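You operate a simulated robot arm through the tools that you are given. There is no shell and no other tool. Be economical: measure what you need, move in short steps, check, and stop when the job is done.

You are at the controls of a simulated robot arm. One attempt, no reset.

JOB
Level the grey autoclave by the foot screw next to its bubble glass.
Fine: bubble between the bold marks; switch it off and pull the shelf out first; push the shelf in after; leave the other screw.

It is judged by the outcome, as a careful person would: the job done as asked, and still so three seconds after it is handed in. It fails if anything else is knocked over, pushed out of place, dropped, spilled or broken.

ROBOT AND FRAMES
A 6-joint arm with a two-finger parallel gripper on a trunk, on a base that drives. Base frame: it is fixed to the floor where the robot stands at the start and does not move with it; the origin is under the middle of the robot, x ahead of it, y to its left, z up. Readings come in m, degrees, newtons and seconds.
With the tool pointing down near the work surface it reaches from about 0.28 to 0.7 m from the robot's upright axis, wherever it stands. Its first joint turns from -166.0 to 166.0 degrees. Places, roughly: bubble-side foot screw [0.4, 0.1, 0.6]; lower pull-out shelf [0.8, 0, 0.5]; mains switch [0.5, 0, 0.7]; slot-side foot screw [0.5, -0.2, 0.6]. Payload 4.1 kg.
The tool frame sits at the grasp point between the pads (the TCP): z along the fingers, y along the line on which they close. The tips reach 0.023 m beyond it. Largest opening 0.094 m; finger width 0.038, thickness 0.01; the body of the gripper, 0.054 by 0.096 m, starts 0.039 m behind the TCP.
Orientation is that of the tool frame in the base frame, as a unit quaternion [w, x, y, z]. With the fingers straight down and closing along the base's y, the tool's x points along the base's -x, its y along +y and its z along -z.

CONTROLS
- The arm moves only by the tool jog_arm. Its argument "deltas" is text: rows parted by semicolons, each of 7 numbers parted by spaces: the turn, a rotation vector about the tool's x, y, z in degrees, then the shift along the tool's x, y, z in m, then the gripper command, from -1 (shut) to 1 (fully open), values between in proportion. In form: rx ry rz tx ty tz hand; .... A call has 1 to 10 rows; each row is the pose to reach, as a shift and turn from the pose commanded when the call began, along the tool's axes at that moment. A row lasts 0.2 s, in which the tool goes at most 0.05 m and 8.6 degrees; a call with a longer step from one row to the next is refused whole, and so is a gripper value outside its range. Where a pose cannot be reached the arm comes as near as it can. A force on the tool above 90 N (or 10 N above the force at the start of the call, whichever is more), or a blocked arm, ends the call early, and 0.2 s more pass. The fingers move at their own pace (about 0.045 m/s each) and stop on an object; they squeeze with about 34 N. The grip force told is the motor's: it shows also when the fingers shut on nothing. Time passes only in rows, and 0.2 s behind the last, so rows that repeat a pose let the fingers close. The reply holds the time, the measured pose of the TCP, the force on the tool along the base axes, the opening and the grip force, in the units named above and with some noise, with the torque about the TCP (base axes, N m) and any sound that the robot's microphone picked up.
- Cameras (640 x 400 px; columns grow to the right, rows downward): "scene" is now at [0.0036, 0.1222, 1.2987]; the picture's right is [-0.57, -0.82, 0.00], its down [-0.65, 0.45, -0.62] and it looks along [0.51, -0.35, -0.79] (base axes); focal length 253 px, centre (320, 200). "wrist" rides on the gripper at [0.086, 0.016, -0.075] in the tool frame; the picture's right is [-0.18, 0.98, 0.00], its down [-0.58, -0.11, -0.81] and it looks along [-0.79, -0.15, 0.59] (tool axes); focal length 243 px, centre (320, 200). There is no depth. A picture from a camera that has moved, and an enlarged one, comes with that camera's place and axes in the base frame and with its lens.
- get_image(camera): a new picture of that camera. No time passes.
- lift_body(by): slides the trunk up (or, below 0, down) by that many m; the arm and the scene camera ride with it, the base frame stays. It gives what a move gives, with no picture.
- roll_base(legs): drives the robot by 1 to 6 legs, each [ahead, turn to the left] in m and degrees, along the robot's own axes; the way and the turn of a leg run together, so that a leg with both is an arc; at most 1.5 m and 180 degrees a leg. The arm and the cameras ride along, it lands a little off, and it stops where it bumps. It gives what a move gives.
- head_to(pan, tilt): turns the head with the scene camera to pan (to the left, within 155 degrees either way) and tilt (down, from -29 to 69), counted from straight ahead of the robot. It gives what a move gives.
- close_up(camera, box): a new picture of the part [left, top, right, bottom] of that camera's present view, enlarged. No time passes.
- finish_job(): hands the job in; it is judged then, once.

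Work in short steps. Places have to be worked out from the pictures, the camera data and where the tool is seen: move nearer, look again, correct. Check each grasp and each placing, and mend what went wrong. You have 120 turns and 78 pictures in all, those below and enlarged ones among them. Open the gripper and draw the arm clear of the work before you hand the job in, unless the task says otherwise; then end with one line.

The tools are called after "Call:" as a command line: name --argument value ..., lists and objects as JSON in quotes. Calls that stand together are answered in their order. jog_arm: Moves the arm, as the interface text tells. Its arguments: {"type":"object","properties":{"deltas":{"type":"string"}},"required":["deltas"]} The other tools are called the same way: lift_body (by) slides the trunk up or down; roll_base (legs) drives the base; head_to (pan, tilt) turns the head that bears the scene camera; get_image (camera) takes a picture; close_up (camera, box) takes an enlarged picture of a part of a camera's view; finish_job () hands the job in.

At the start:

```text
time_s: 0.0
ee_pos: [0.3573, 0.0554, 0.9098]
tool_rot: [-0.001, -0.001, 1.0, 0.0]
wrist_force: [0.0, 0.0, 0.5]
wrist_torque: [-0.01, 0.0, 0.0]
width: 0.0941
grasp_force: 0.1
trunk travel left (down, up): [-0.275, 0.315]
robot x, y, heading: [-0.0023, -0.0031, 0.2]
head pan, tilt: [-34.7, 51.8]
```

scene: 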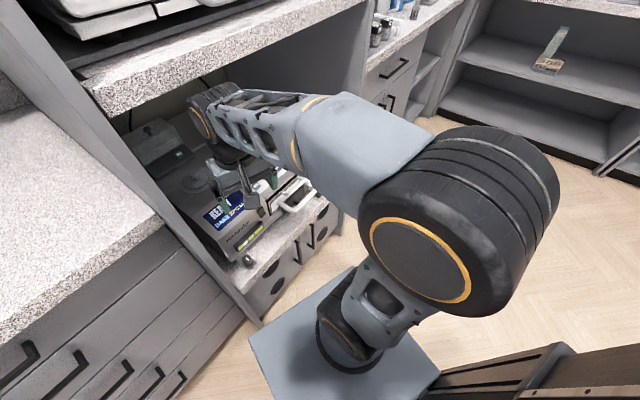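
wrist: 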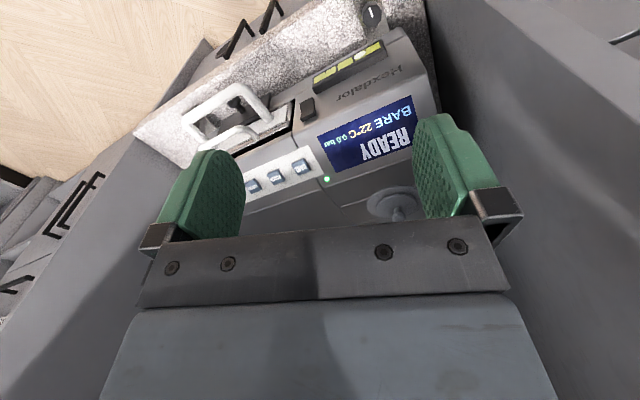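

The autoclave sits in a niche with its front toward the robot. I take enlarged views of its front from both cameras.

Call:
close_up --camera "wrist" --box '[120, 0, 440, 200]'

Call:
close_up --camera "scene" --box '[120, 100, 360, 300]'

```text
2.00 times, centred on (280, 100) of wrist
camera zoom: at [0.271, 0.0712, 0.984], right [0.18, 0.98, 0.0], down [0.58, -0.11, 0.81], along [0.79, -0.15, -0.59], focal length 485 px, centre (400, 400)
```

zoom: 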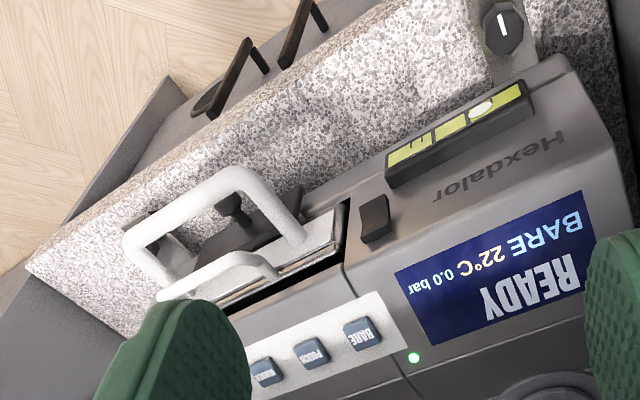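

```text
2.00 times, centred on (240, 200) of scene
camera zoom: at [0.0036, 0.1222, 1.2987], right [-0.57, -0.82, 0.0], down [-0.65, 0.45, -0.62], along [0.51, -0.35, -0.79], focal length 505 px, centre (480, 200)
```

zoom: 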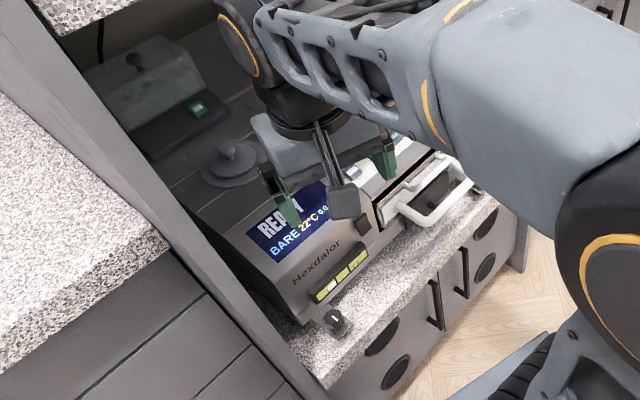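

The black rocker at about (0.45, 0.02, 0.7) and the dark knob to its left look like the switch and the foot screw. I look around with the head to understand the shelf and the room to move.

Call:
head_to --pan 0 --tilt 40

Call:
get_image --camera "scene"

Call:
head_to --pan -150 --tilt 50

Call:
get_image --camera "scene"

```text
time_s: 1.0
ee_pos: [0.3573, 0.0555, 0.9101]
tool_rot: [0.0, 0.0, 1.0, -0.001]
wrist_force: [0.1, 0.7, -1.3]
wrist_torque: [0.0, 0.01, 0.0]
width: 0.0937
grasp_force: 0.1
trunk travel left (down, up): [-0.275, 0.315]
robot x, y, heading: [0.001, -0.0015, -0.1]
head pan, tilt: [0.0, 40.0]
```

```text
73 pictures are left
camera scene: at [0.0268, 0.165, 1.3153], right [0.0, -1.0, 0.0], down [-0.64, 0.0, -0.77], along [0.77, 0.0, -0.64], focal length 253 px, centre (320, 200)
```

scene: 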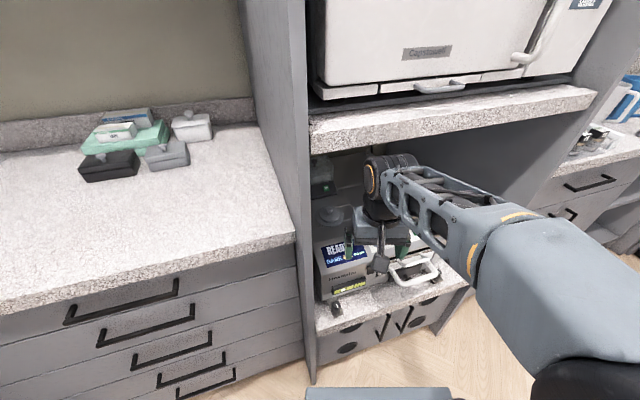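

```text
time_s: 3.4
ee_pos: [0.3581, 0.0551, 0.9103]
tool_rot: [0.0, 0.0, 1.0, 0.0]
wrist_force: [-0.1, 0.4, -0.3]
wrist_torque: [-0.01, 0.01, -0.02]
width: 0.0941
grasp_force: 0.1
trunk travel left (down, up): [-0.275, 0.315]
robot x, y, heading: [-0.0022, 0.0005, -0.1]
head pan, tilt: [-150.0, 50.0]
```

```text
72 pictures are left
camera scene: at [-0.1249, 0.1265, 1.3012], right [-0.5, 0.87, 0.0], down [0.66, 0.38, -0.64], along [-0.56, -0.32, -0.77], focal length 253 px, centre (320, 200)
```

scene: 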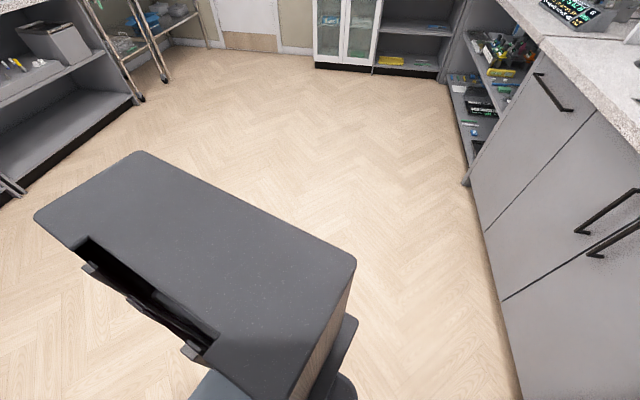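

Floor behind is clear. I back up 0.5 m to see the autoclave's front without the arm covering it.

Call:
roll_base --legs '[[-0.5, 0]]'

Call:
head_to --pan 0 --tilt 38

Call:
get_image --camera "scene"

Call:
get_image --camera "wrist"

```text
time_s: 6.3
ee_pos: [-0.1457, 0.0553, 0.9099]
tool_rot: [0.0, -0.004, 1.0, 0.0]
wrist_force: [-0.2, -0.4, 0.6]
wrist_torque: [0.0, 0.0, -0.02]
width: 0.0937
grasp_force: 0.0
trunk travel left (down, up): [-0.275, 0.315]
robot x, y, heading: [-0.5009, -0.0007, 0.6]
head pan, tilt: [-150.0, 50.0]
```

```text
time_s: 8.7
ee_pos: [-0.1443, 0.0553, 0.9091]
tool_rot: [0.0, -0.004, 1.0, 0.0]
wrist_force: [0.6, -0.4, -0.1]
wrist_torque: [0.02, 0.0, 0.02]
width: 0.0942
grasp_force: 0.0
trunk travel left (down, up): [-0.275, 0.315]
robot x, y, heading: [-0.5025, -0.0043, 0.6]
head pan, tilt: [0.0, 38.0]
```

```text
71 pictures are left
camera scene: at [-0.4751, 0.1632, 1.3183], right [0.01, -1.0, 0.0], down [-0.62, 0.0, -0.79], along [0.79, 0.01, -0.62], focal length 253 px, centre (320, 200)
```

scene: 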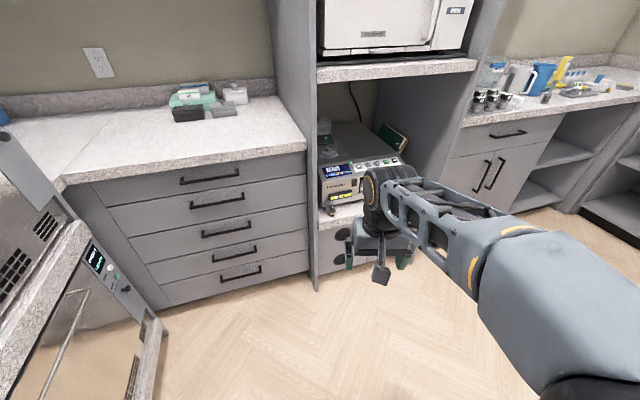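

```text
70 pictures are left
camera wrist: at [-0.2314, 0.0713, 0.984], right [0.18, 0.98, 0.0], down [0.58, -0.1, 0.81], along [0.79, -0.14, -0.59], focal length 243 px, centre (320, 200)
```

wrist: 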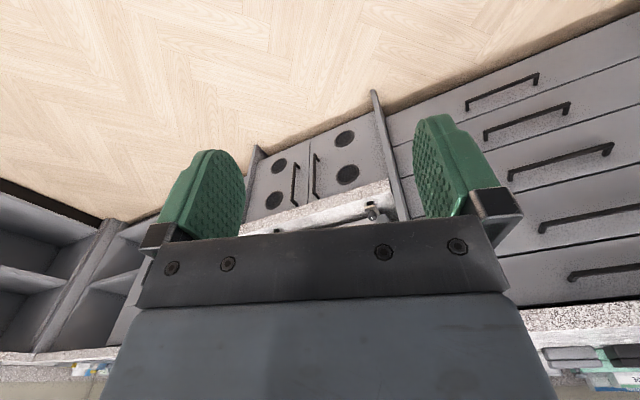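

Now I enlarge the niche.

Call:
close_up --camera "scene" --box '[300, 100, 420, 280]'

Call:
close_up --camera "scene" --box '[310, 140, 410, 215]'

```text
2.22 times, centred on (360, 190) of scene
camera zoom: at [-0.4751, 0.1632, 1.3183], right [0.01, -1.0, 0.0], down [-0.62, 0.0, -0.79], along [0.79, 0.01, -0.62], focal length 562 px, centre (231, 222)
```

zoom: 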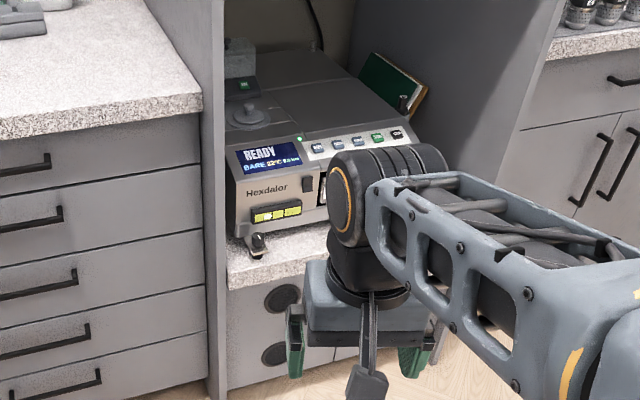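

```text
5.33 times, centred on (360, 178) of scene
camera zoom: at [-0.4751, 0.1632, 1.3183], right [0.01, -1.0, 0.0], down [-0.62, 0.0, -0.79], along [0.79, 0.01, -0.62], focal length 1348 px, centre (107, 320)
```

zoom: 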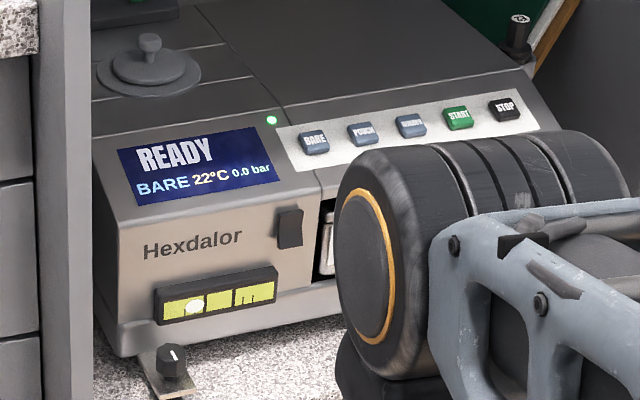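

I swing the arm to the right to clear the view, then look again.

Call:
jog_arm --deltas "0 0 0 0 -0.05 0 1; 0 0 0 0 -0.1 0 1; 0 0 0 0 -0.15 0 1; 0 0 0 0 -0.2 0 1; 0 0 0 0 -0.25 0 1; 0 0 0 0 -0.3 0 1; 0 0 0 0 -0.35 0 1"

Call:
close_up --camera "scene" --box '[300, 130, 460, 230]'

Call:
lift_body --by -0.27

Call:
head_to --pan 0 --tilt 28

Call:
get_image --camera "scene"

```text
time_s: 10.2
ee_pos: [-0.1404, -0.2938, 0.9101]
tool_rot: [0.0, -0.004, 1.0, 0.0]
wrist_force: [-0.9, 0.6, 0.1]
wrist_torque: [-0.05, -0.02, -0.01]
width: 0.0938
grasp_force: 0.0
trunk travel left (down, up): [-0.275, 0.315]
robot x, y, heading: [-0.5038, -0.0008, 0.5]
head pan, tilt: [0.0, 38.0]
```

```text
4.00 times, centred on (380, 180) of scene
camera zoom: at [-0.4751, 0.1634, 1.3183], right [0.01, -1.0, 0.0], down [-0.62, -0.01, -0.79], along [0.79, 0.01, -0.62], focal length 1011 px, centre (80, 280)
```

zoom: 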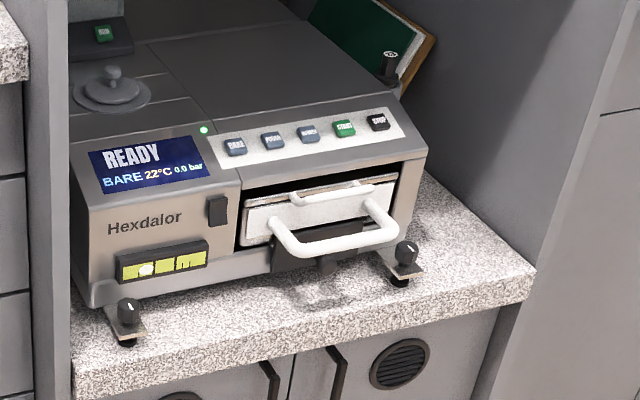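

```text
time_s: 13.0
ee_pos: [-0.1403, -0.2935, 0.6407]
tool_rot: [0.0, -0.004, 1.0, 0.0]
wrist_force: [-0.3, -0.8, 0.6]
wrist_torque: [-0.01, -0.03, -0.01]
width: 0.0939
grasp_force: 0.0
trunk travel left (down, up): [-0.005, 0.585]
robot x, y, heading: [-0.5025, -0.0025, 0.2]
head pan, tilt: [0.0, 38.0]
```

```text
time_s: 13.7
ee_pos: [-0.1403, -0.2941, 0.6402]
tool_rot: [0.0, -0.004, 1.0, 0.0]
wrist_force: [-0.5, 0.2, -1.4]
wrist_torque: [0.02, 0.01, -0.01]
width: 0.0941
grasp_force: 0.1
trunk travel left (down, up): [-0.005, 0.585]
robot x, y, heading: [-0.4988, -0.0075, 0.3]
head pan, tilt: [0.0, 28.0]
```

```text
66 pictures are left
camera scene: at [-0.4702, 0.1631, 1.0638], right [0.01, -1.0, 0.0], down [-0.47, 0.0, -0.88], along [0.88, 0.01, -0.47], focal length 253 px, centre (320, 200)
```

scene: 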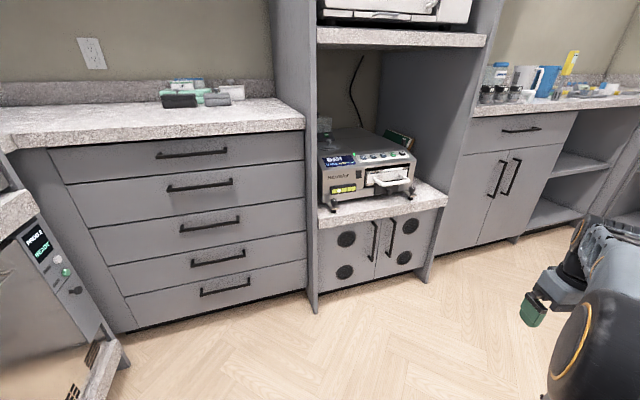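

I enlarge the front from this lower viewpoint.

Call:
close_up --camera "scene" --box '[310, 140, 454, 230]'

Call:
close_up --camera "scene" --box '[310, 0, 502, 120]'

```text
4.44 times, centred on (382, 185) of scene
camera zoom: at [-0.4702, 0.1631, 1.0638], right [0.01, -1.0, 0.0], down [-0.47, 0.0, -0.88], along [0.88, 0.01, -0.47], focal length 1123 px, centre (44, 267)
```

zoom: 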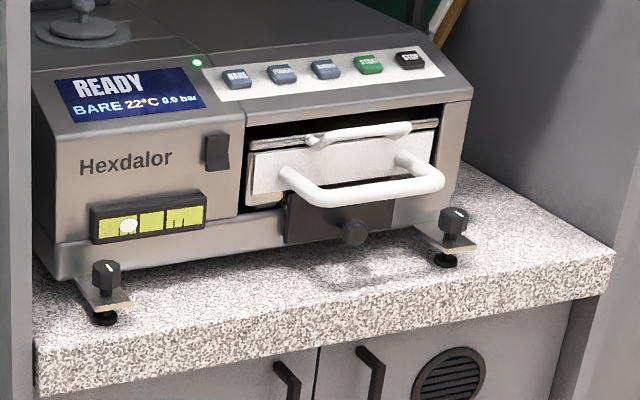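

```text
3.33 times, centred on (406, 60) of scene
camera zoom: at [-0.4702, 0.1631, 1.0638], right [0.01, -1.0, 0.0], down [-0.47, 0.0, -0.88], along [0.88, 0.01, -0.47], focal length 842 px, centre (33, 667)
```

zoom: 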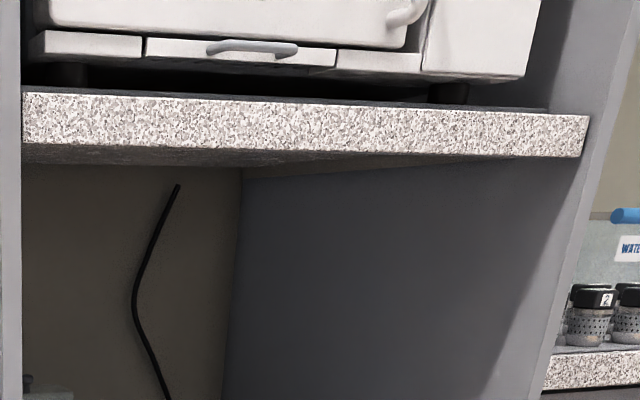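

The cabinet is yawed about 16.5°: slab (shelf) front runs from (0.35, 0.18) to (0.52, -0.39), top z≈0.557, ~0.055 thick; the bubble-side foot is at (0.379, 0.121). I raise the trunk some and drive to about (-0.21, -0.06) with heading 16.5°, square to the shelf.

Call:
lift_body --by 0.16

Call:
roll_base --legs '[[0, -11], [0.295, 0], [0, 27.3]]'

Call:
head_to --pan 0 --tilt 45

Call:
get_image --camera "scene"

```text
time_s: 15.6
ee_pos: [-0.141, -0.2934, 0.7991]
tool_rot: [0.0, -0.004, 1.0, 0.0]
wrist_force: [1.3, 0.4, 0.2]
wrist_torque: [0.01, 0.0, 0.0]
width: 0.0942
grasp_force: 0.1
trunk travel left (down, up): [-0.165, 0.425]
robot x, y, heading: [-0.5036, -0.0023, 0.9]
head pan, tilt: [0.0, 28.0]
```

```text
time_s: 19.6
ee_pos: [0.2116, -0.2329, 0.8002]
tool_rot: [0.0, -0.144, 0.99, 0.001]
wrist_force: [0.3, 0.4, -0.4]
wrist_torque: [-0.02, 0.01, -0.03]
width: 0.0939
grasp_force: 0.0
trunk travel left (down, up): [-0.165, 0.425]
robot x, y, heading: [-0.2177, -0.0521, 16.6]
head pan, tilt: [0.0, 28.0]
```

```text
time_s: 20.4
ee_pos: [0.2128, -0.2331, 0.8001]
tool_rot: [-0.001, -0.146, 0.989, 0.001]
wrist_force: [-0.7, 0.4, 0.4]
wrist_torque: [-0.01, -0.02, 0.0]
width: 0.0939
grasp_force: 0.1
trunk travel left (down, up): [-0.165, 0.425]
robot x, y, heading: [-0.2153, -0.0552, 16.7]
head pan, tilt: [0.0, 45.0]
```

```text
63 pictures are left
camera scene: at [-0.2416, 0.1103, 1.1981], right [0.29, -0.96, 0.0], down [-0.68, -0.2, -0.71], along [0.68, 0.2, -0.71], focal length 253 px, centre (320, 200)
```

scene: 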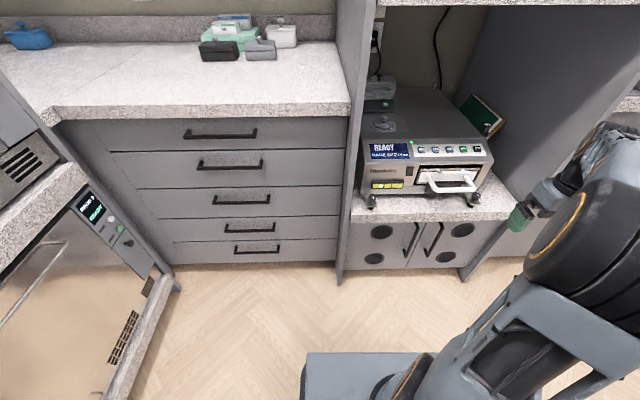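

Square to the cabinet now. I enlarge the autoclave to locate switch, glass and knob.

Call:
close_up --camera "scene" --box '[345, 125, 505, 225]'

```text
4.00 times, centred on (425, 175) of scene
camera zoom: at [-0.2416, 0.1103, 1.1981], right [0.29, -0.96, 0.0], down [-0.68, -0.2, -0.71], along [0.68, 0.2, -0.71], focal length 1011 px, centre (-100, 300)
```

zoom: 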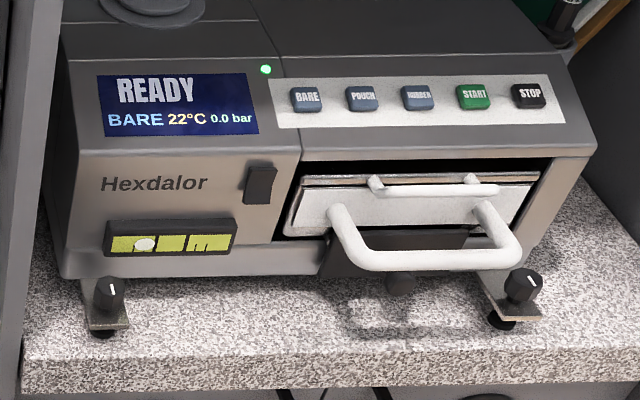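

I zoom hard on the switch and the bubble glass.

Call:
close_up --camera "scene" --box '[366, 160, 426, 200]'

```text
10.00 times, centred on (396, 180) of scene
camera zoom: at [-0.2416, 0.1103, 1.1981], right [0.29, -0.96, 0.0], down [-0.68, -0.2, -0.71], along [0.68, 0.2, -0.71], focal length 2527 px, centre (-440, 400)
```

zoom: 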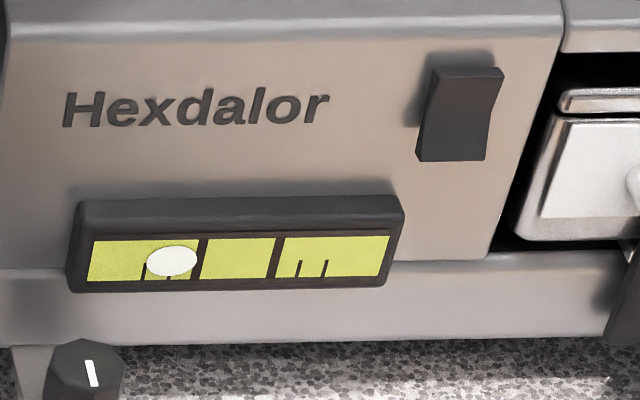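

The rocker's top half sticks out (press the top to switch off); the bubble lies left of the two bold marks, so the left foot is high. I turn the tool to point forward with the pads closing vertically, camera to the left.

Call:
jog_arm --deltas "-4.6 -4.6 4.6 -0.01 0 0 1; -9.2 -9.2 9.2 -0.02 0 0 1; -13.8 -13.8 13.8 -0.03 0 0 1; -18.4 -18.4 18.4 -0.04 0 0 1; -23 -23 23 -0.05 0 0 1; -27.6 -27.6 27.6 -0.06 0 0 1; -32.2 -32.2 32.2 -0.07 0 0 1; -36.8 -36.8 36.8 -0.08 0 0 1"

Call:
jog_arm --deltas "-4.6 -4.6 4.6 0 0 0 1; -9.2 -9.2 9.2 0 0 0 1; -13.8 -13.8 13.8 0 0 0 1; -18.4 -18.4 18.4 0 0 0 1; -23 -23 23 0 0 0 1; -27.6 -27.6 27.6 0 0 0 1; -32.5 -32.5 32.5 0 0 0 1; -32.5 -32.5 32.5 0 0 0 -1"

Call:
get_image --camera "scene"

Call:
get_image --camera "wrist"

```text
time_s: 22.2
ee_pos: [0.2902, -0.2102, 0.8007]
tool_rot: [0.258, 0.18, 0.884, 0.346]
wrist_force: [1.1, -0.5, 0.9]
wrist_torque: [-0.02, -0.01, 0.01]
width: 0.0939
grasp_force: 0.0
trunk travel left (down, up): [-0.165, 0.425]
robot x, y, heading: [-0.218, -0.0548, 16.7]
head pan, tilt: [0.0, 45.0]
```

```text
time_s: 24.0
ee_pos: [0.2898, -0.2097, 0.8]
tool_rot: [0.422, 0.422, 0.566, 0.568]
wrist_force: [-0.9, -0.5, 0.3]
wrist_torque: [-0.02, 0.01, 0.0]
width: 0.0593
grasp_force: 0.1
trunk travel left (down, up): [-0.165, 0.425]
robot x, y, heading: [-0.2123, -0.0547, 16.7]
head pan, tilt: [0.0, 45.0]
```

```text
60 pictures are left
camera scene: at [-0.2417, 0.1103, 1.1981], right [0.29, -0.96, 0.0], down [-0.68, -0.2, -0.71], along [0.68, 0.2, -0.71], focal length 253 px, centre (320, 200)
```

scene: 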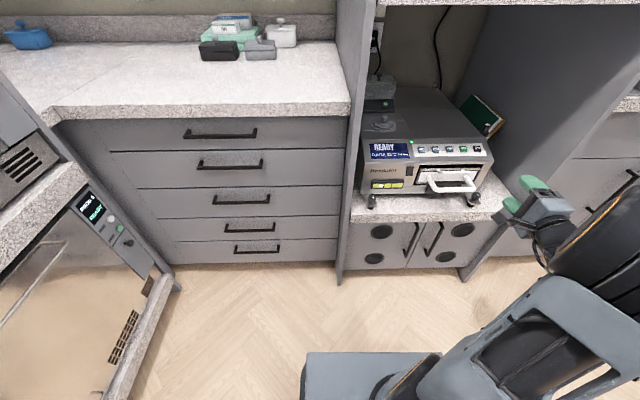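

```text
59 pictures are left
camera wrist: at [0.193, -0.1479, 0.816], right [0.05, -0.18, 0.98], down [-0.61, -0.79, -0.11], along [0.79, -0.59, -0.15], focal length 243 px, centre (320, 200)
```

wrist: 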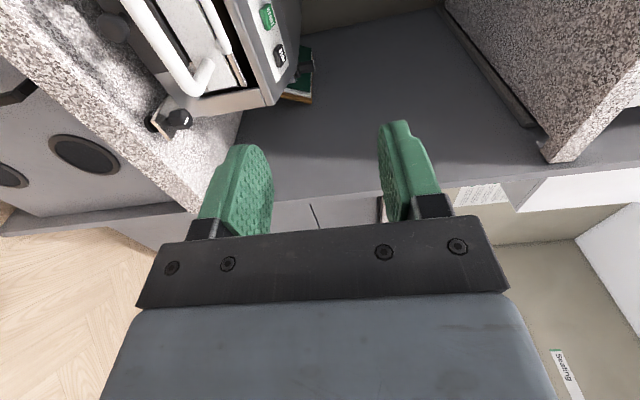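

The tool is level and aligned with the cabinet. The switch is 0.164 m left, ~0.11 m lower; I move in front of it with fingers shut, staying back for a look.

Call:
jog_arm --deltas "0 0 0 0.04 -0.025 0 -1; 0 0 0 0.08 -0.05 0 -1; 0 0 0 0.12 -0.08 0 -1; 0 0 0 0.164 -0.108 0 -1; 0 0 0 0.164 -0.108 0.04 -1; 0 0 0 0.164 -0.108 0.08 -1; 0 0 0 0.164 -0.108 0.12 -1; 0 0 0 0.164 -0.108 0.15 -1"

Call:
get_image --camera "wrist"

Call:
close_up --camera "scene" --box '[345, 125, 505, 225]'

```text
refused: row 4 steps farther than a row can; nothing moved
```

```text
58 pictures are left
camera wrist: at [0.193, -0.1479, 0.816], right [0.05, -0.18, 0.98], down [-0.61, -0.79, -0.11], along [0.79, -0.59, -0.15], focal length 243 px, centre (320, 200)
```

wrist: 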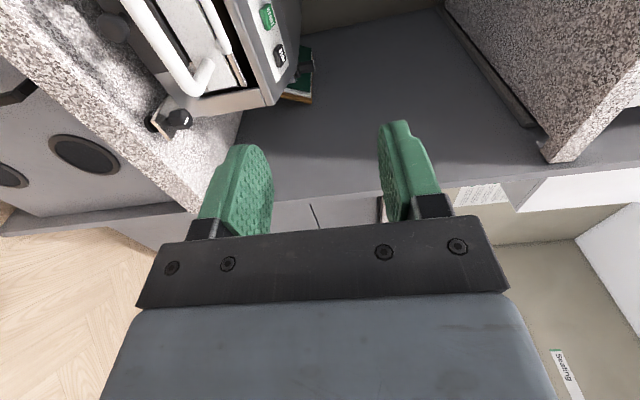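

```text
4.00 times, centred on (425, 175) of scene
camera zoom: at [-0.2417, 0.1103, 1.1981], right [0.29, -0.96, 0.0], down [-0.68, -0.2, -0.71], along [0.68, 0.2, -0.71], focal length 1011 px, centre (-100, 300)
```

zoom: 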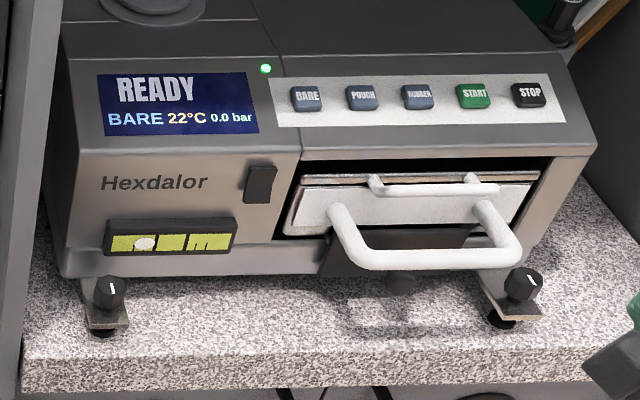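

One row was slightly too long; I repeat with smaller steps.

Call:
jog_arm --deltas "0 0 0 0.035 -0.022 0 -1; 0 0 0 0.07 -0.044 0 -1; 0 0 0 0.105 -0.066 0 -1; 0 0 0 0.14 -0.09 0 -1; 0 0 0 0.164 -0.108 0 -1; 0 0 0 0.164 -0.108 0.04 -1; 0 0 0 0.164 -0.108 0.08 -1; 0 0 0 0.164 -0.108 0.12 -1; 0 0 0 0.164 -0.108 0.15 -1"

Call:
get_image --camera "wrist"

Call:
close_up --camera "scene" --box '[345, 125, 505, 225]'

```text
time_s: 26.0
ee_pos: [0.3867, -0.0094, 0.6959]
tool_rot: [0.422, 0.423, 0.567, 0.567]
wrist_force: [0.1, 0.0, 0.6]
wrist_torque: [-0.02, 0.03, -0.02]
width: 0.0
grasp_force: 33.8
out of reach, approached as far as the arm can: row 5
trunk travel left (down, up): [-0.165, 0.425]
robot x, y, heading: [-0.2142, -0.0562, 16.8]
head pan, tilt: [0.0, 45.0]
```

```text
56 pictures are left
camera wrist: at [0.2893, 0.0528, 0.7107], right [0.05, -0.18, 0.98], down [-0.61, -0.79, -0.11], along [0.79, -0.59, -0.15], focal length 243 px, centre (320, 200)
```

wrist: 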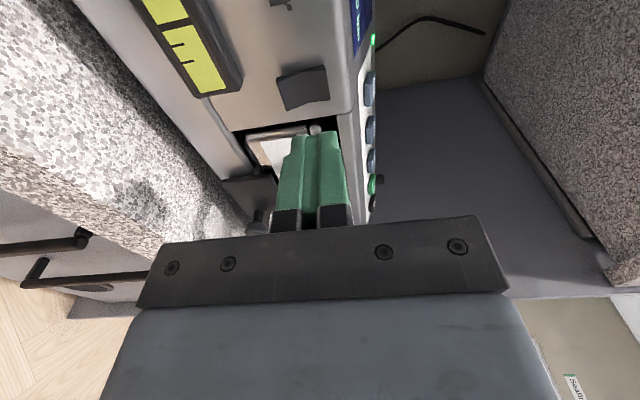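

```text
4.00 times, centred on (425, 175) of scene
camera zoom: at [-0.2419, 0.1102, 1.1981], right [0.29, -0.96, 0.0], down [-0.68, -0.2, -0.71], along [0.68, 0.2, -0.71], focal length 1011 px, centre (-100, 300)
```

zoom: 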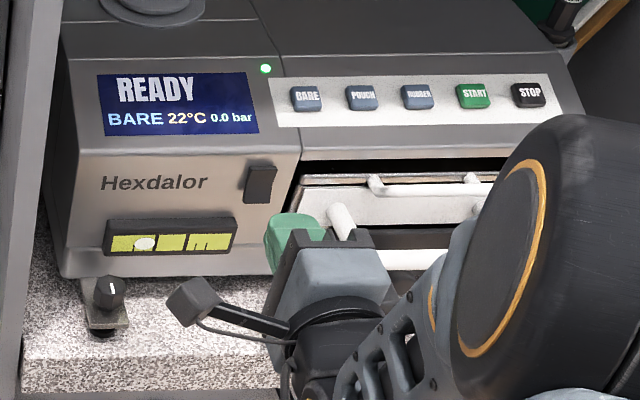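

The tip is ~0.06 m from the rocker, laterally aligned (s≈-0.119), at its upper half. I advance gently in small steps.

Call:
jog_arm --deltas "0 0 0 0 0 0.02 -1; 0 0 0 0 0 0.04 -1; 0 0 0 0 0 0.046 -1; 0 0 0 0 0 0.05 -1; 0 0 0 0 0 0.053 -1"

Call:
get_image --camera "wrist"

```text
time_s: 27.2
ee_pos: [0.4362, 0.0058, 0.6931]
tool_rot: [0.422, 0.421, 0.567, 0.568]
wrist_force: [-3.5, -0.9, -0.5]
wrist_torque: [0.0, 0.02, 0.03]
width: 0.0
grasp_force: 34.2
trunk travel left (down, up): [-0.165, 0.425]
robot x, y, heading: [-0.2165, -0.0534, 16.8]
head pan, tilt: [0.0, 45.0]
```

```text
54 pictures are left
camera wrist: at [0.3398, 0.0673, 0.7084], right [0.05, -0.18, 0.98], down [-0.6, -0.79, -0.11], along [0.79, -0.59, -0.15], focal length 243 px, centre (320, 200)
```

wrist: 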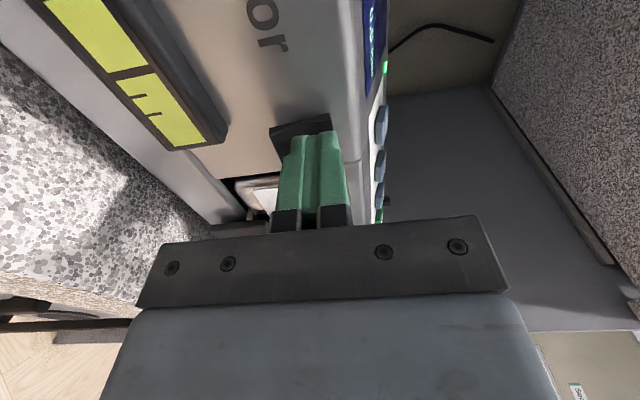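

Contact felt (3.6 N). I press a few mm more.

Call:
jog_arm --deltas "0 0 0 0 0 0.003 -1; 0 0 0 0 0 0.006 -1; 0 0 0 0 0 0.008 -1; 0 0 0 0 0 0.010 -1"

Call:
close_up --camera "scene" --box '[345, 125, 505, 225]'

```text
time_s: 28.1
ee_pos: [0.4362, 0.0067, 0.6911]
tool_rot: [0.42, 0.423, 0.568, 0.567]
wrist_force: [-44.7, -6.6, 15.5]
wrist_torque: [0.44, -0.01, 0.78]
width: 0.0
grasp_force: 34.6
trunk travel left (down, up): [-0.165, 0.425]
robot x, y, heading: [-0.2159, -0.0549, 16.6]
head pan, tilt: [0.0, 45.0]
stopped in row 4: the force on the tool passed its limit at 93 N (the readings are from after the stop); the commanded pose is now the measured one
```

```text
4.00 times, centred on (425, 175) of scene
camera zoom: at [-0.2477, 0.1092, 1.1984], right [0.29, -0.96, 0.0], down [-0.67, -0.2, -0.71], along [0.68, 0.2, -0.7], focal length 1011 px, centre (-100, 300)
```

zoom: 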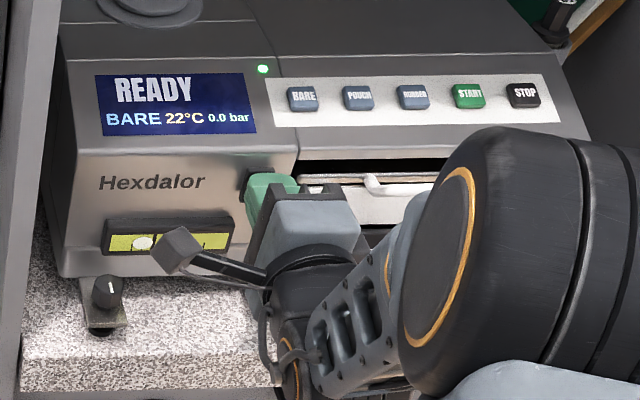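

It resisted firmly and stays on, so the top was already the pressed-in half. I back off and look at the rocker.

Call:
jog_arm --deltas "0 0 0 0 0 -0.02 -1; 0 0 0 0 0 -0.04 -1; 0 0 0 0 -0.02 -0.04 -1"

Call:
close_up --camera "wrist" --box '[220, 40, 380, 140]'

Call:
close_up --camera "scene" --box '[345, 125, 505, 225]'

```text
time_s: 28.9
ee_pos: [0.4034, -0.005, 0.6691]
tool_rot: [0.42, 0.425, 0.57, 0.564]
wrist_force: [-0.4, -0.4, -0.2]
wrist_torque: [-0.01, 0.02, -0.01]
width: 0.0
grasp_force: 34.4
trunk travel left (down, up): [-0.165, 0.425]
robot x, y, heading: [-0.214, -0.0555, 16.9]
head pan, tilt: [0.0, 45.0]
```

```text
4.00 times, centred on (300, 90) of wrist
camera zoom: at [0.3065, 0.0569, 0.685], right [0.06, -0.18, 0.98], down [-0.61, -0.79, -0.1], along [0.79, -0.59, -0.16], focal length 970 px, centre (400, 640)
```

zoom: 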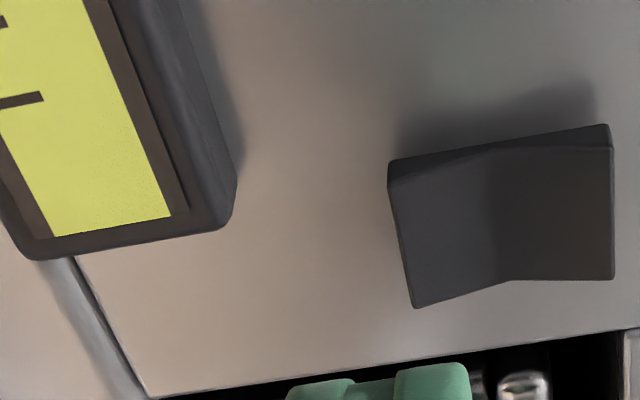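

```text
4.00 times, centred on (425, 175) of scene
camera zoom: at [-0.2427, 0.1101, 1.1981], right [0.29, -0.96, 0.0], down [-0.68, -0.2, -0.71], along [0.68, 0.2, -0.71], focal length 1011 px, centre (-100, 300)
```

zoom: 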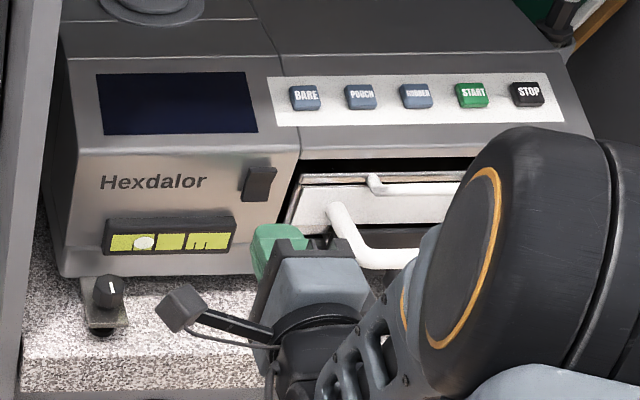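

The display went dark – it is switched off. Next I back away, open, and lower to the slab's front edge (z≈0.53) at s≈-0.13, clear of the knob and the door handles.

Call:
jog_arm --deltas "0 0 0 0 0 -0.04 -1; 0 0 0 -0.005 0 -0.08 0; 0 0 0 -0.01 0 -0.105 1; 0 0 0 -0.01 -0.045 -0.105 1; 0 0 0 -0.01 -0.09 -0.105 1; 0 0 0 -0.01 -0.139 -0.105 1; 0 0 0 -0.01 -0.139 -0.07 1"

Call:
get_image --camera "wrist"

Call:
get_image --camera "scene"

```text
time_s: 30.5
ee_pos: [0.3354, -0.035, 0.5308]
tool_rot: [0.42, 0.425, 0.57, 0.565]
wrist_force: [0.1, -0.4, -0.7]
wrist_torque: [0.01, 0.02, 0.01]
width: 0.0938
grasp_force: 0.1
trunk travel left (down, up): [-0.165, 0.425]
robot x, y, heading: [-0.2178, -0.0552, 16.8]
head pan, tilt: [0.0, 45.0]
```

```text
50 pictures are left
camera wrist: at [0.2399, 0.0263, 0.5471], right [0.06, -0.18, 0.98], down [-0.61, -0.79, -0.1], along [0.79, -0.59, -0.16], focal length 243 px, centre (320, 200)
```

wrist: 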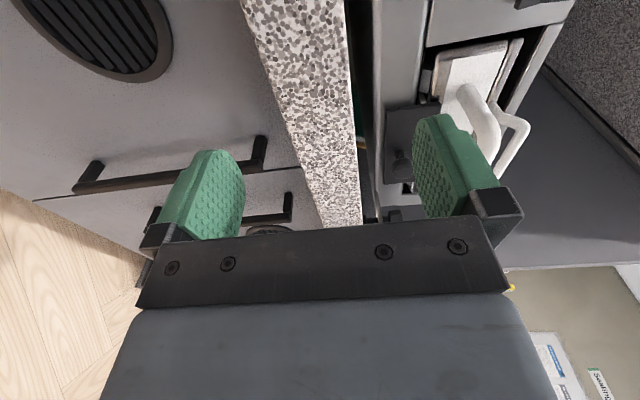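

```text
49 pictures are left
camera scene: at [-0.2429, 0.1099, 1.1981], right [0.29, -0.96, 0.0], down [-0.68, -0.2, -0.71], along [0.68, 0.2, -0.71], focal length 253 px, centre (320, 200)
```

scene: 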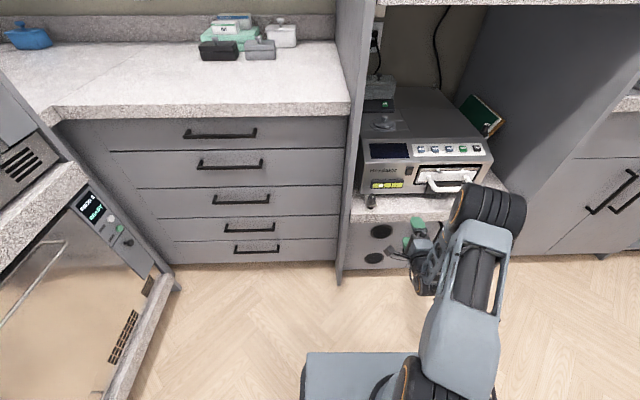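

The slab edge sits centred between the open fingers; door handle ends at s≈-0.18, z≈0.46, clear. I advance and close.

Call:
jog_arm --deltas "0 0 0 0 0 0.03 1; 0 0 0 0 0 0.05 1; 0 0 0 0 0 0.06 1; 0 0 0 0 0 0.068 1; 0 0 0 0 0 0.068 1"

Call:
get_image --camera "wrist"

```text
time_s: 31.7
ee_pos: [0.4004, -0.0142, 0.5284]
tool_rot: [0.419, 0.425, 0.57, 0.565]
wrist_force: [0.3, 0.4, 0.2]
wrist_torque: [-0.01, 0.01, -0.01]
width: 0.094
grasp_force: 0.1
trunk travel left (down, up): [-0.165, 0.425]
robot x, y, heading: [-0.2177, -0.056, 16.4]
head pan, tilt: [0.0, 45.0]
```

```text
48 pictures are left
camera wrist: at [0.3046, 0.0465, 0.5463], right [0.06, -0.18, 0.98], down [-0.61, -0.79, -0.1], along [0.79, -0.59, -0.16], focal length 243 px, centre (320, 200)
```

wrist: 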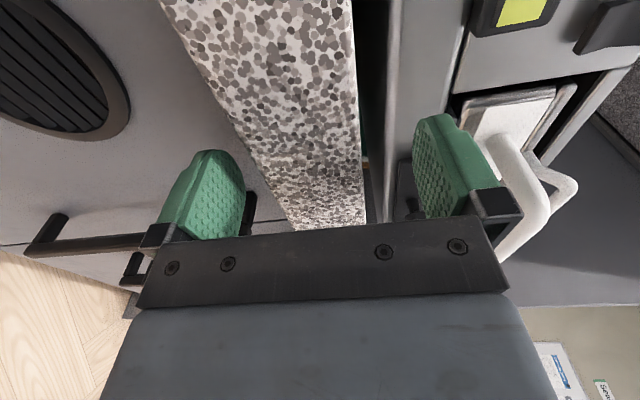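

Slab front is at about f=0.39; I go 11 mm deeper and close on the slab.

Call:
jog_arm --deltas "0 0 0 0 0 0.006 1; 0 0 0 0 0 0.011 1; 0 0 0 0 0 0.011 -1; 0 0 0 0 0 0.011 -1; 0 0 0 0 0 0.011 -1; 0 0 0 0 0 0.011 -1; 0 0 0 0 0 0.011 -1"

Call:
get_image --camera "wrist"

```text
time_s: 33.3
ee_pos: [0.4121, -0.0115, 0.5249]
tool_rot: [0.417, 0.427, 0.573, 0.563]
wrist_force: [2.3, 0.3, -29.8]
wrist_torque: [-1.07, -1.4, -0.54]
width: 0.0504
grasp_force: 45.3
trunk travel left (down, up): [-0.165, 0.425]
robot x, y, heading: [-0.2184, -0.0549, 16.9]
head pan, tilt: [0.0, 45.0]
```

```text
47 pictures are left
camera wrist: at [0.3148, 0.0496, 0.5428], right [0.07, -0.17, 0.98], down [-0.61, -0.79, -0.1], along [0.79, -0.59, -0.16], focal length 243 px, centre (320, 200)
```

wrist: 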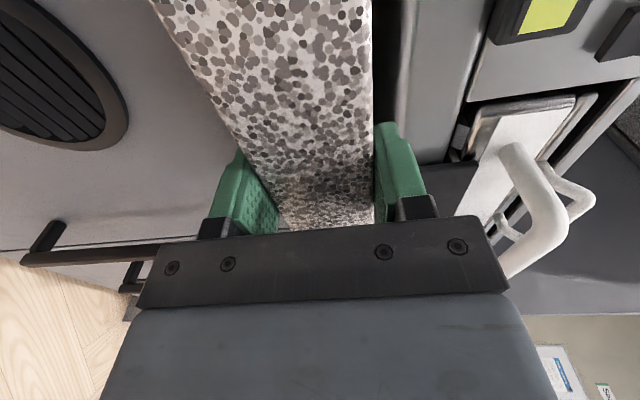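

Gripped (50 mm). The hand is pulled down by 30 N, so I relieve 4 mm and pull 5 cm back.

Call:
jog_arm --deltas "0 0 0 0 -0.004 0 -1; 0 0 0 0 -0.005 -0.005 -1; 0 0 0 0 -0.005 -0.015 -1; 0 0 0 0 -0.005 -0.025 -1; 0 0 0 0 -0.005 -0.035 -1; 0 0 0 0 -0.005 -0.05 -1"

Call:
get_image --camera "wrist"

```text
time_s: 34.7
ee_pos: [0.3593, -0.0293, 0.5249]
tool_rot: [0.421, 0.426, 0.568, 0.565]
wrist_force: [-24.3, -17.3, 7.5]
wrist_torque: [-1.29, -1.53, 0.35]
width: 0.0502
grasp_force: 44.9
trunk travel left (down, up): [-0.165, 0.425]
robot x, y, heading: [-0.2191, -0.0534, 16.8]
head pan, tilt: [0.0, 45.0]
```

```text
46 pictures are left
camera wrist: at [0.2642, 0.0333, 0.5419], right [0.06, -0.18, 0.98], down [-0.61, -0.79, -0.1], along [0.79, -0.59, -0.16], focal length 243 px, centre (320, 200)
```

wrist: 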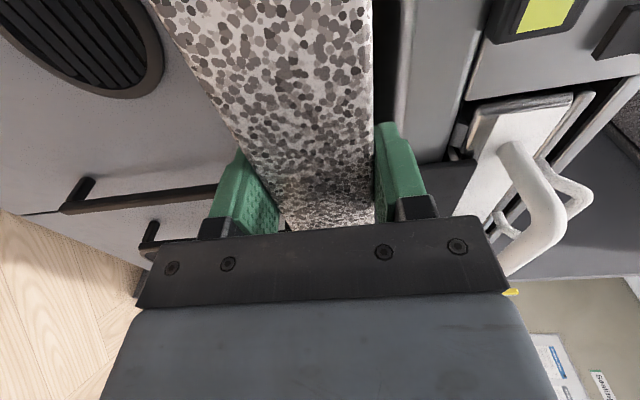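

The shelf follows. I keep pulling.

Call:
jog_arm --deltas "0 0 0 -0.001 0 -0.01 -1; 0 0 0 -0.002 0 -0.02 -1; 0 0 0 -0.003 0 -0.03 -1; 0 0 0 -0.003 0 -0.04 -1; 0 0 0 -0.003 0 -0.05 -1; 0 0 0 -0.003 0 -0.06 -1; 0 0 0 -0.003 0 -0.07 -1; 0 0 0 -0.003 0 -0.08 -1"

Call:
get_image --camera "scene"

```text
time_s: 36.5
ee_pos: [0.285, -0.0521, 0.5259]
tool_rot: [0.419, 0.427, 0.569, 0.565]
wrist_force: [-8.9, -13.7, 0.0]
wrist_torque: [-1.57, -1.37, 1.18]
width: 0.0501
grasp_force: 45.0
trunk travel left (down, up): [-0.165, 0.425]
robot x, y, heading: [-0.2179, -0.0548, 16.4]
head pan, tilt: [0.0, 45.0]
```

```text
45 pictures are left
camera scene: at [-0.2435, 0.1094, 1.1981], right [0.29, -0.96, 0.0], down [-0.68, -0.2, -0.71], along [0.68, 0.2, -0.71], focal length 253 px, centre (320, 200)
```

scene: 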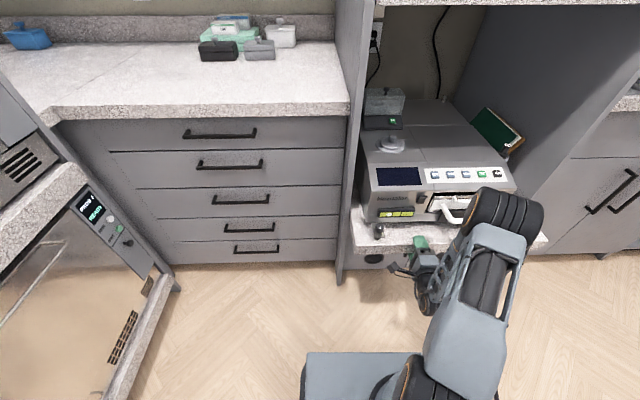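

Pulled ~0.13 m so far, all stays in place. I pull a further 0.08 m.

Call:
jog_arm --deltas "0 0 0 -0.001 0 -0.01 -1; 0 0 0 -0.001 0 -0.02 -1; 0 0 0 -0.001 0 -0.03 -1; 0 0 0 -0.001 0 -0.04 -1; 0 0 0 -0.001 0 -0.05 -1; 0 0 0 -0.001 0 -0.06 -1; 0 0 0 -0.001 0 -0.07 -1; 0 0 0 -0.001 0 -0.08 -1"

Call:
get_image --camera "scene"

```text
time_s: 38.3
ee_pos: [0.2113, -0.0781, 0.5252]
tool_rot: [0.419, 0.429, 0.57, 0.562]
wrist_force: [-5.1, -24.5, -27.6]
wrist_torque: [-2.0, -0.78, 0.57]
width: 0.0503
grasp_force: 45.1
trunk travel left (down, up): [-0.165, 0.425]
robot x, y, heading: [-0.2192, -0.0549, 16.7]
head pan, tilt: [0.0, 45.0]
```

```text
44 pictures are left
camera scene: at [-0.2417, 0.1085, 1.1981], right [0.28, -0.96, 0.0], down [-0.68, -0.2, -0.71], along [0.68, 0.2, -0.71], focal length 253 px, centre (320, 200)
```

scene: 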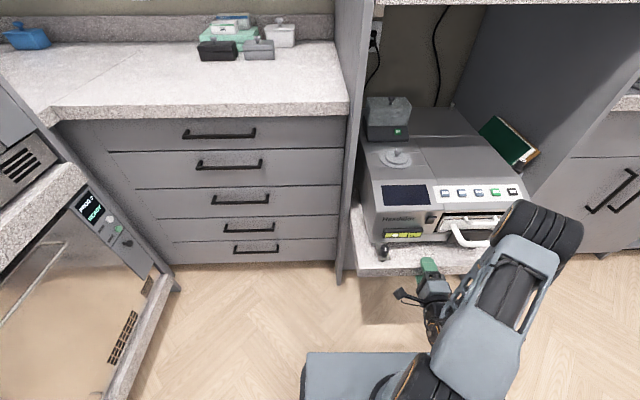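

About 0.21 m out with no stop felt. I try a little farther to find the stop.

Call:
jog_arm --deltas "0 0 0 -0.001 -0.001 -0.01 -1; 0 0 0 -0.001 -0.002 -0.02 -1; 0 0 0 -0.001 -0.002 -0.03 -1; 0 0 0 -0.001 -0.002 -0.04 -1; 0 0 0 -0.001 -0.002 -0.05 -1; 0 0 0 -0.001 -0.002 -0.06 -1"

Call:
get_image --camera "scene"

Call:
get_image --camera "wrist"

```text
time_s: 39.7
ee_pos: [0.1546, -0.0947, 0.5252]
tool_rot: [0.42, 0.426, 0.57, 0.564]
wrist_force: [-2.6, -20.1, -15.2]
wrist_torque: [-1.59, -1.06, 0.35]
width: 0.0501
grasp_force: 45.1
trunk travel left (down, up): [-0.165, 0.425]
robot x, y, heading: [-0.2168, -0.0524, 16.5]
head pan, tilt: [0.0, 45.0]
```

```text
43 pictures are left
camera scene: at [-0.2422, 0.1086, 1.1983], right [0.29, -0.96, 0.0], down [-0.68, -0.2, -0.71], along [0.68, 0.2, -0.71], focal length 253 px, centre (320, 200)
```

scene: 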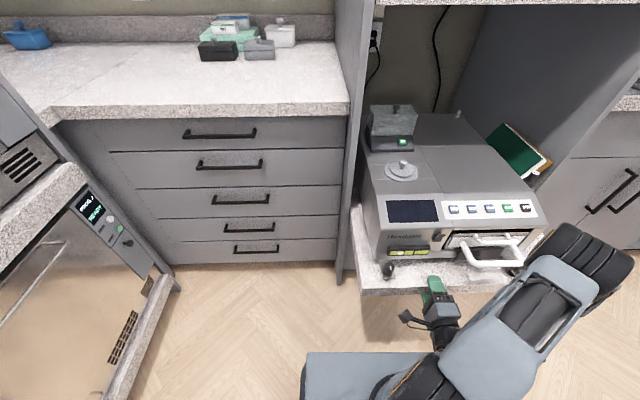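

```text
42 pictures are left
camera wrist: at [0.0594, -0.0339, 0.5421], right [0.06, -0.18, 0.98], down [-0.61, -0.79, -0.1], along [0.79, -0.59, -0.16], focal length 243 px, centre (320, 200)
```

wrist: 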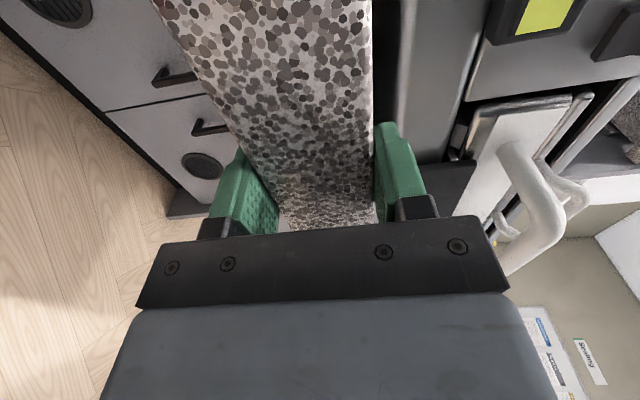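

The shelf is ~0.27 m out, enough. I open the fingers and back the base off by 0.12 m, which also gives good reach to the knob.

Call:
jog_arm --deltas "0 0 0 0 0 0 0; 0 0 0 0 0 0 1; 0 0 0 0 0 0 1; 0 0 0 0 0 0 1; 0 0 0 0 0 0 1"

Call:
roll_base --legs '[[-0.12, 0]]'

Call:
get_image --camera "scene"

```text
time_s: 40.9
ee_pos: [0.1565, -0.0933, 0.5244]
tool_rot: [0.419, 0.425, 0.57, 0.565]
wrist_force: [0.7, 0.4, -0.5]
wrist_torque: [-0.01, -0.01, 0.0]
width: 0.0942
grasp_force: 0.1
trunk travel left (down, up): [-0.165, 0.425]
robot x, y, heading: [-0.218, -0.0538, 16.7]
head pan, tilt: [0.0, 45.0]
```

```text
time_s: 42.2
ee_pos: [0.041, -0.1296, 0.5244]
tool_rot: [0.419, 0.424, 0.571, 0.564]
wrist_force: [0.8, -0.6, 0.7]
wrist_torque: [-0.03, -0.04, -0.04]
width: 0.0942
grasp_force: 0.0
trunk travel left (down, up): [-0.165, 0.425]
robot x, y, heading: [-0.3311, -0.0918, 16.8]
head pan, tilt: [0.0, 45.0]
```

```text
41 pictures are left
camera scene: at [-0.3581, 0.0757, 1.1981], right [0.29, -0.96, 0.0], down [-0.68, -0.2, -0.71], along [0.68, 0.2, -0.71], focal length 253 px, centre (320, 200)
```

scene: 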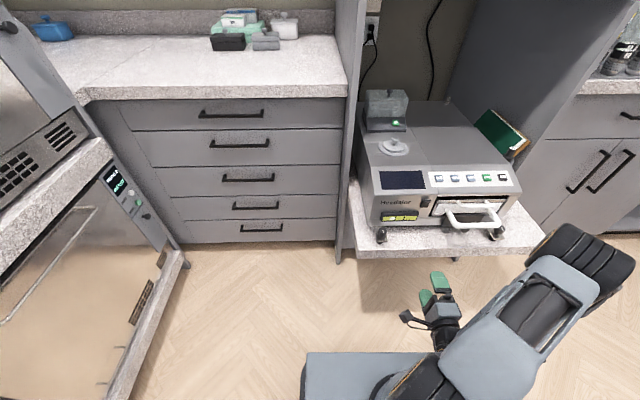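

Shelf is out and free. I take a close look at the knob and its surroundings.

Call:
close_up --camera "scene" --box '[360, 190, 440, 250]'

```text
6.67 times, centred on (400, 220) of scene
camera zoom: at [-0.3581, 0.0757, 1.1981], right [0.29, -0.96, 0.0], down [-0.68, -0.2, -0.71], along [0.68, 0.2, -0.71], focal length 1685 px, centre (-213, 67)
```

zoom: 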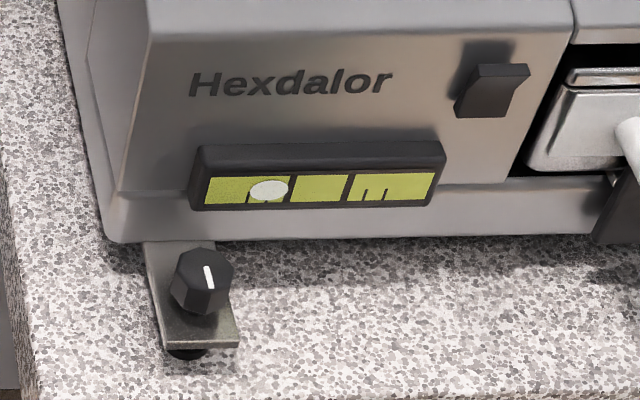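

The knob (octagonal, ~30 mm wide) stands at about (0.147, 0.030), with only ~2 cm to the autoclave behind, so I'll grip it from the front with a level tool and turn by yawing. I roll the tool 90° so the pads close sideways with the camera on top.

Call:
jog_arm --deltas "0 0 8.5 0 0.01 0 1; 0 0 17 0 0.02 0 1; 0 0 25.5 0 0.03 0 1; 0 0 34 0 0.04 0 1; 0 0 42.5 0 0.05 0 1; 0 0 51 0 0.06 0 1; 0 0 59.5 0 0.07 0 1; 0 0 68 0 0.08 0 1; 0 0 76.5 0 0.09 0 1; 0 0 85 0 0.1 0 1"

Call:
get_image --camera "scene"

Call:
get_image --camera "wrist"

```text
time_s: 44.4
ee_pos: [0.0726, -0.1524, 0.6036]
tool_rot: [-0.072, 0.698, 0.132, 0.7]
wrist_force: [0.3, 0.2, 0.2]
wrist_torque: [-0.01, 0.01, 0.01]
width: 0.094
grasp_force: 0.2
out of reach, approached as far as the arm can: row 4, 5, 6, 7, 8, 9, 10
trunk travel left (down, up): [-0.165, 0.425]
robot x, y, heading: [-0.3355, -0.0918, 16.7]
head pan, tilt: [0.0, 45.0]
```

```text
39 pictures are left
camera scene: at [-0.3581, 0.0757, 1.1981], right [0.29, -0.96, 0.0], down [-0.68, -0.2, -0.71], along [0.68, 0.2, -0.71], focal length 253 px, centre (320, 200)
```

scene: 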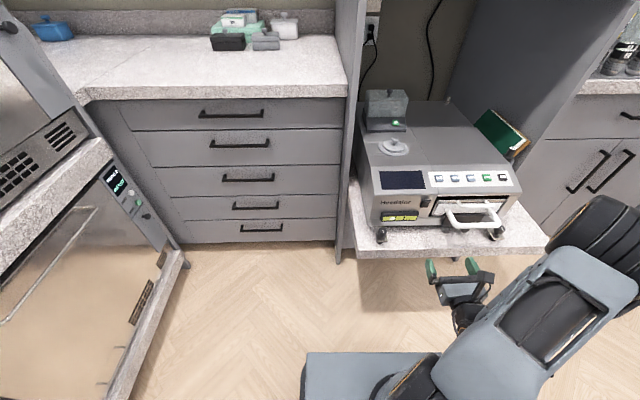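

```text
38 pictures are left
camera wrist: at [0.0037, -0.1823, 0.691], right [0.28, -0.95, -0.1], down [-0.8, -0.17, -0.58], along [0.54, 0.25, -0.81], focal length 243 px, centre (320, 200)
```

wrist: 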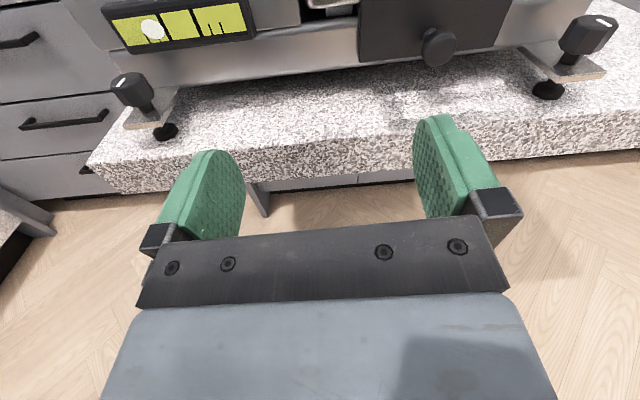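

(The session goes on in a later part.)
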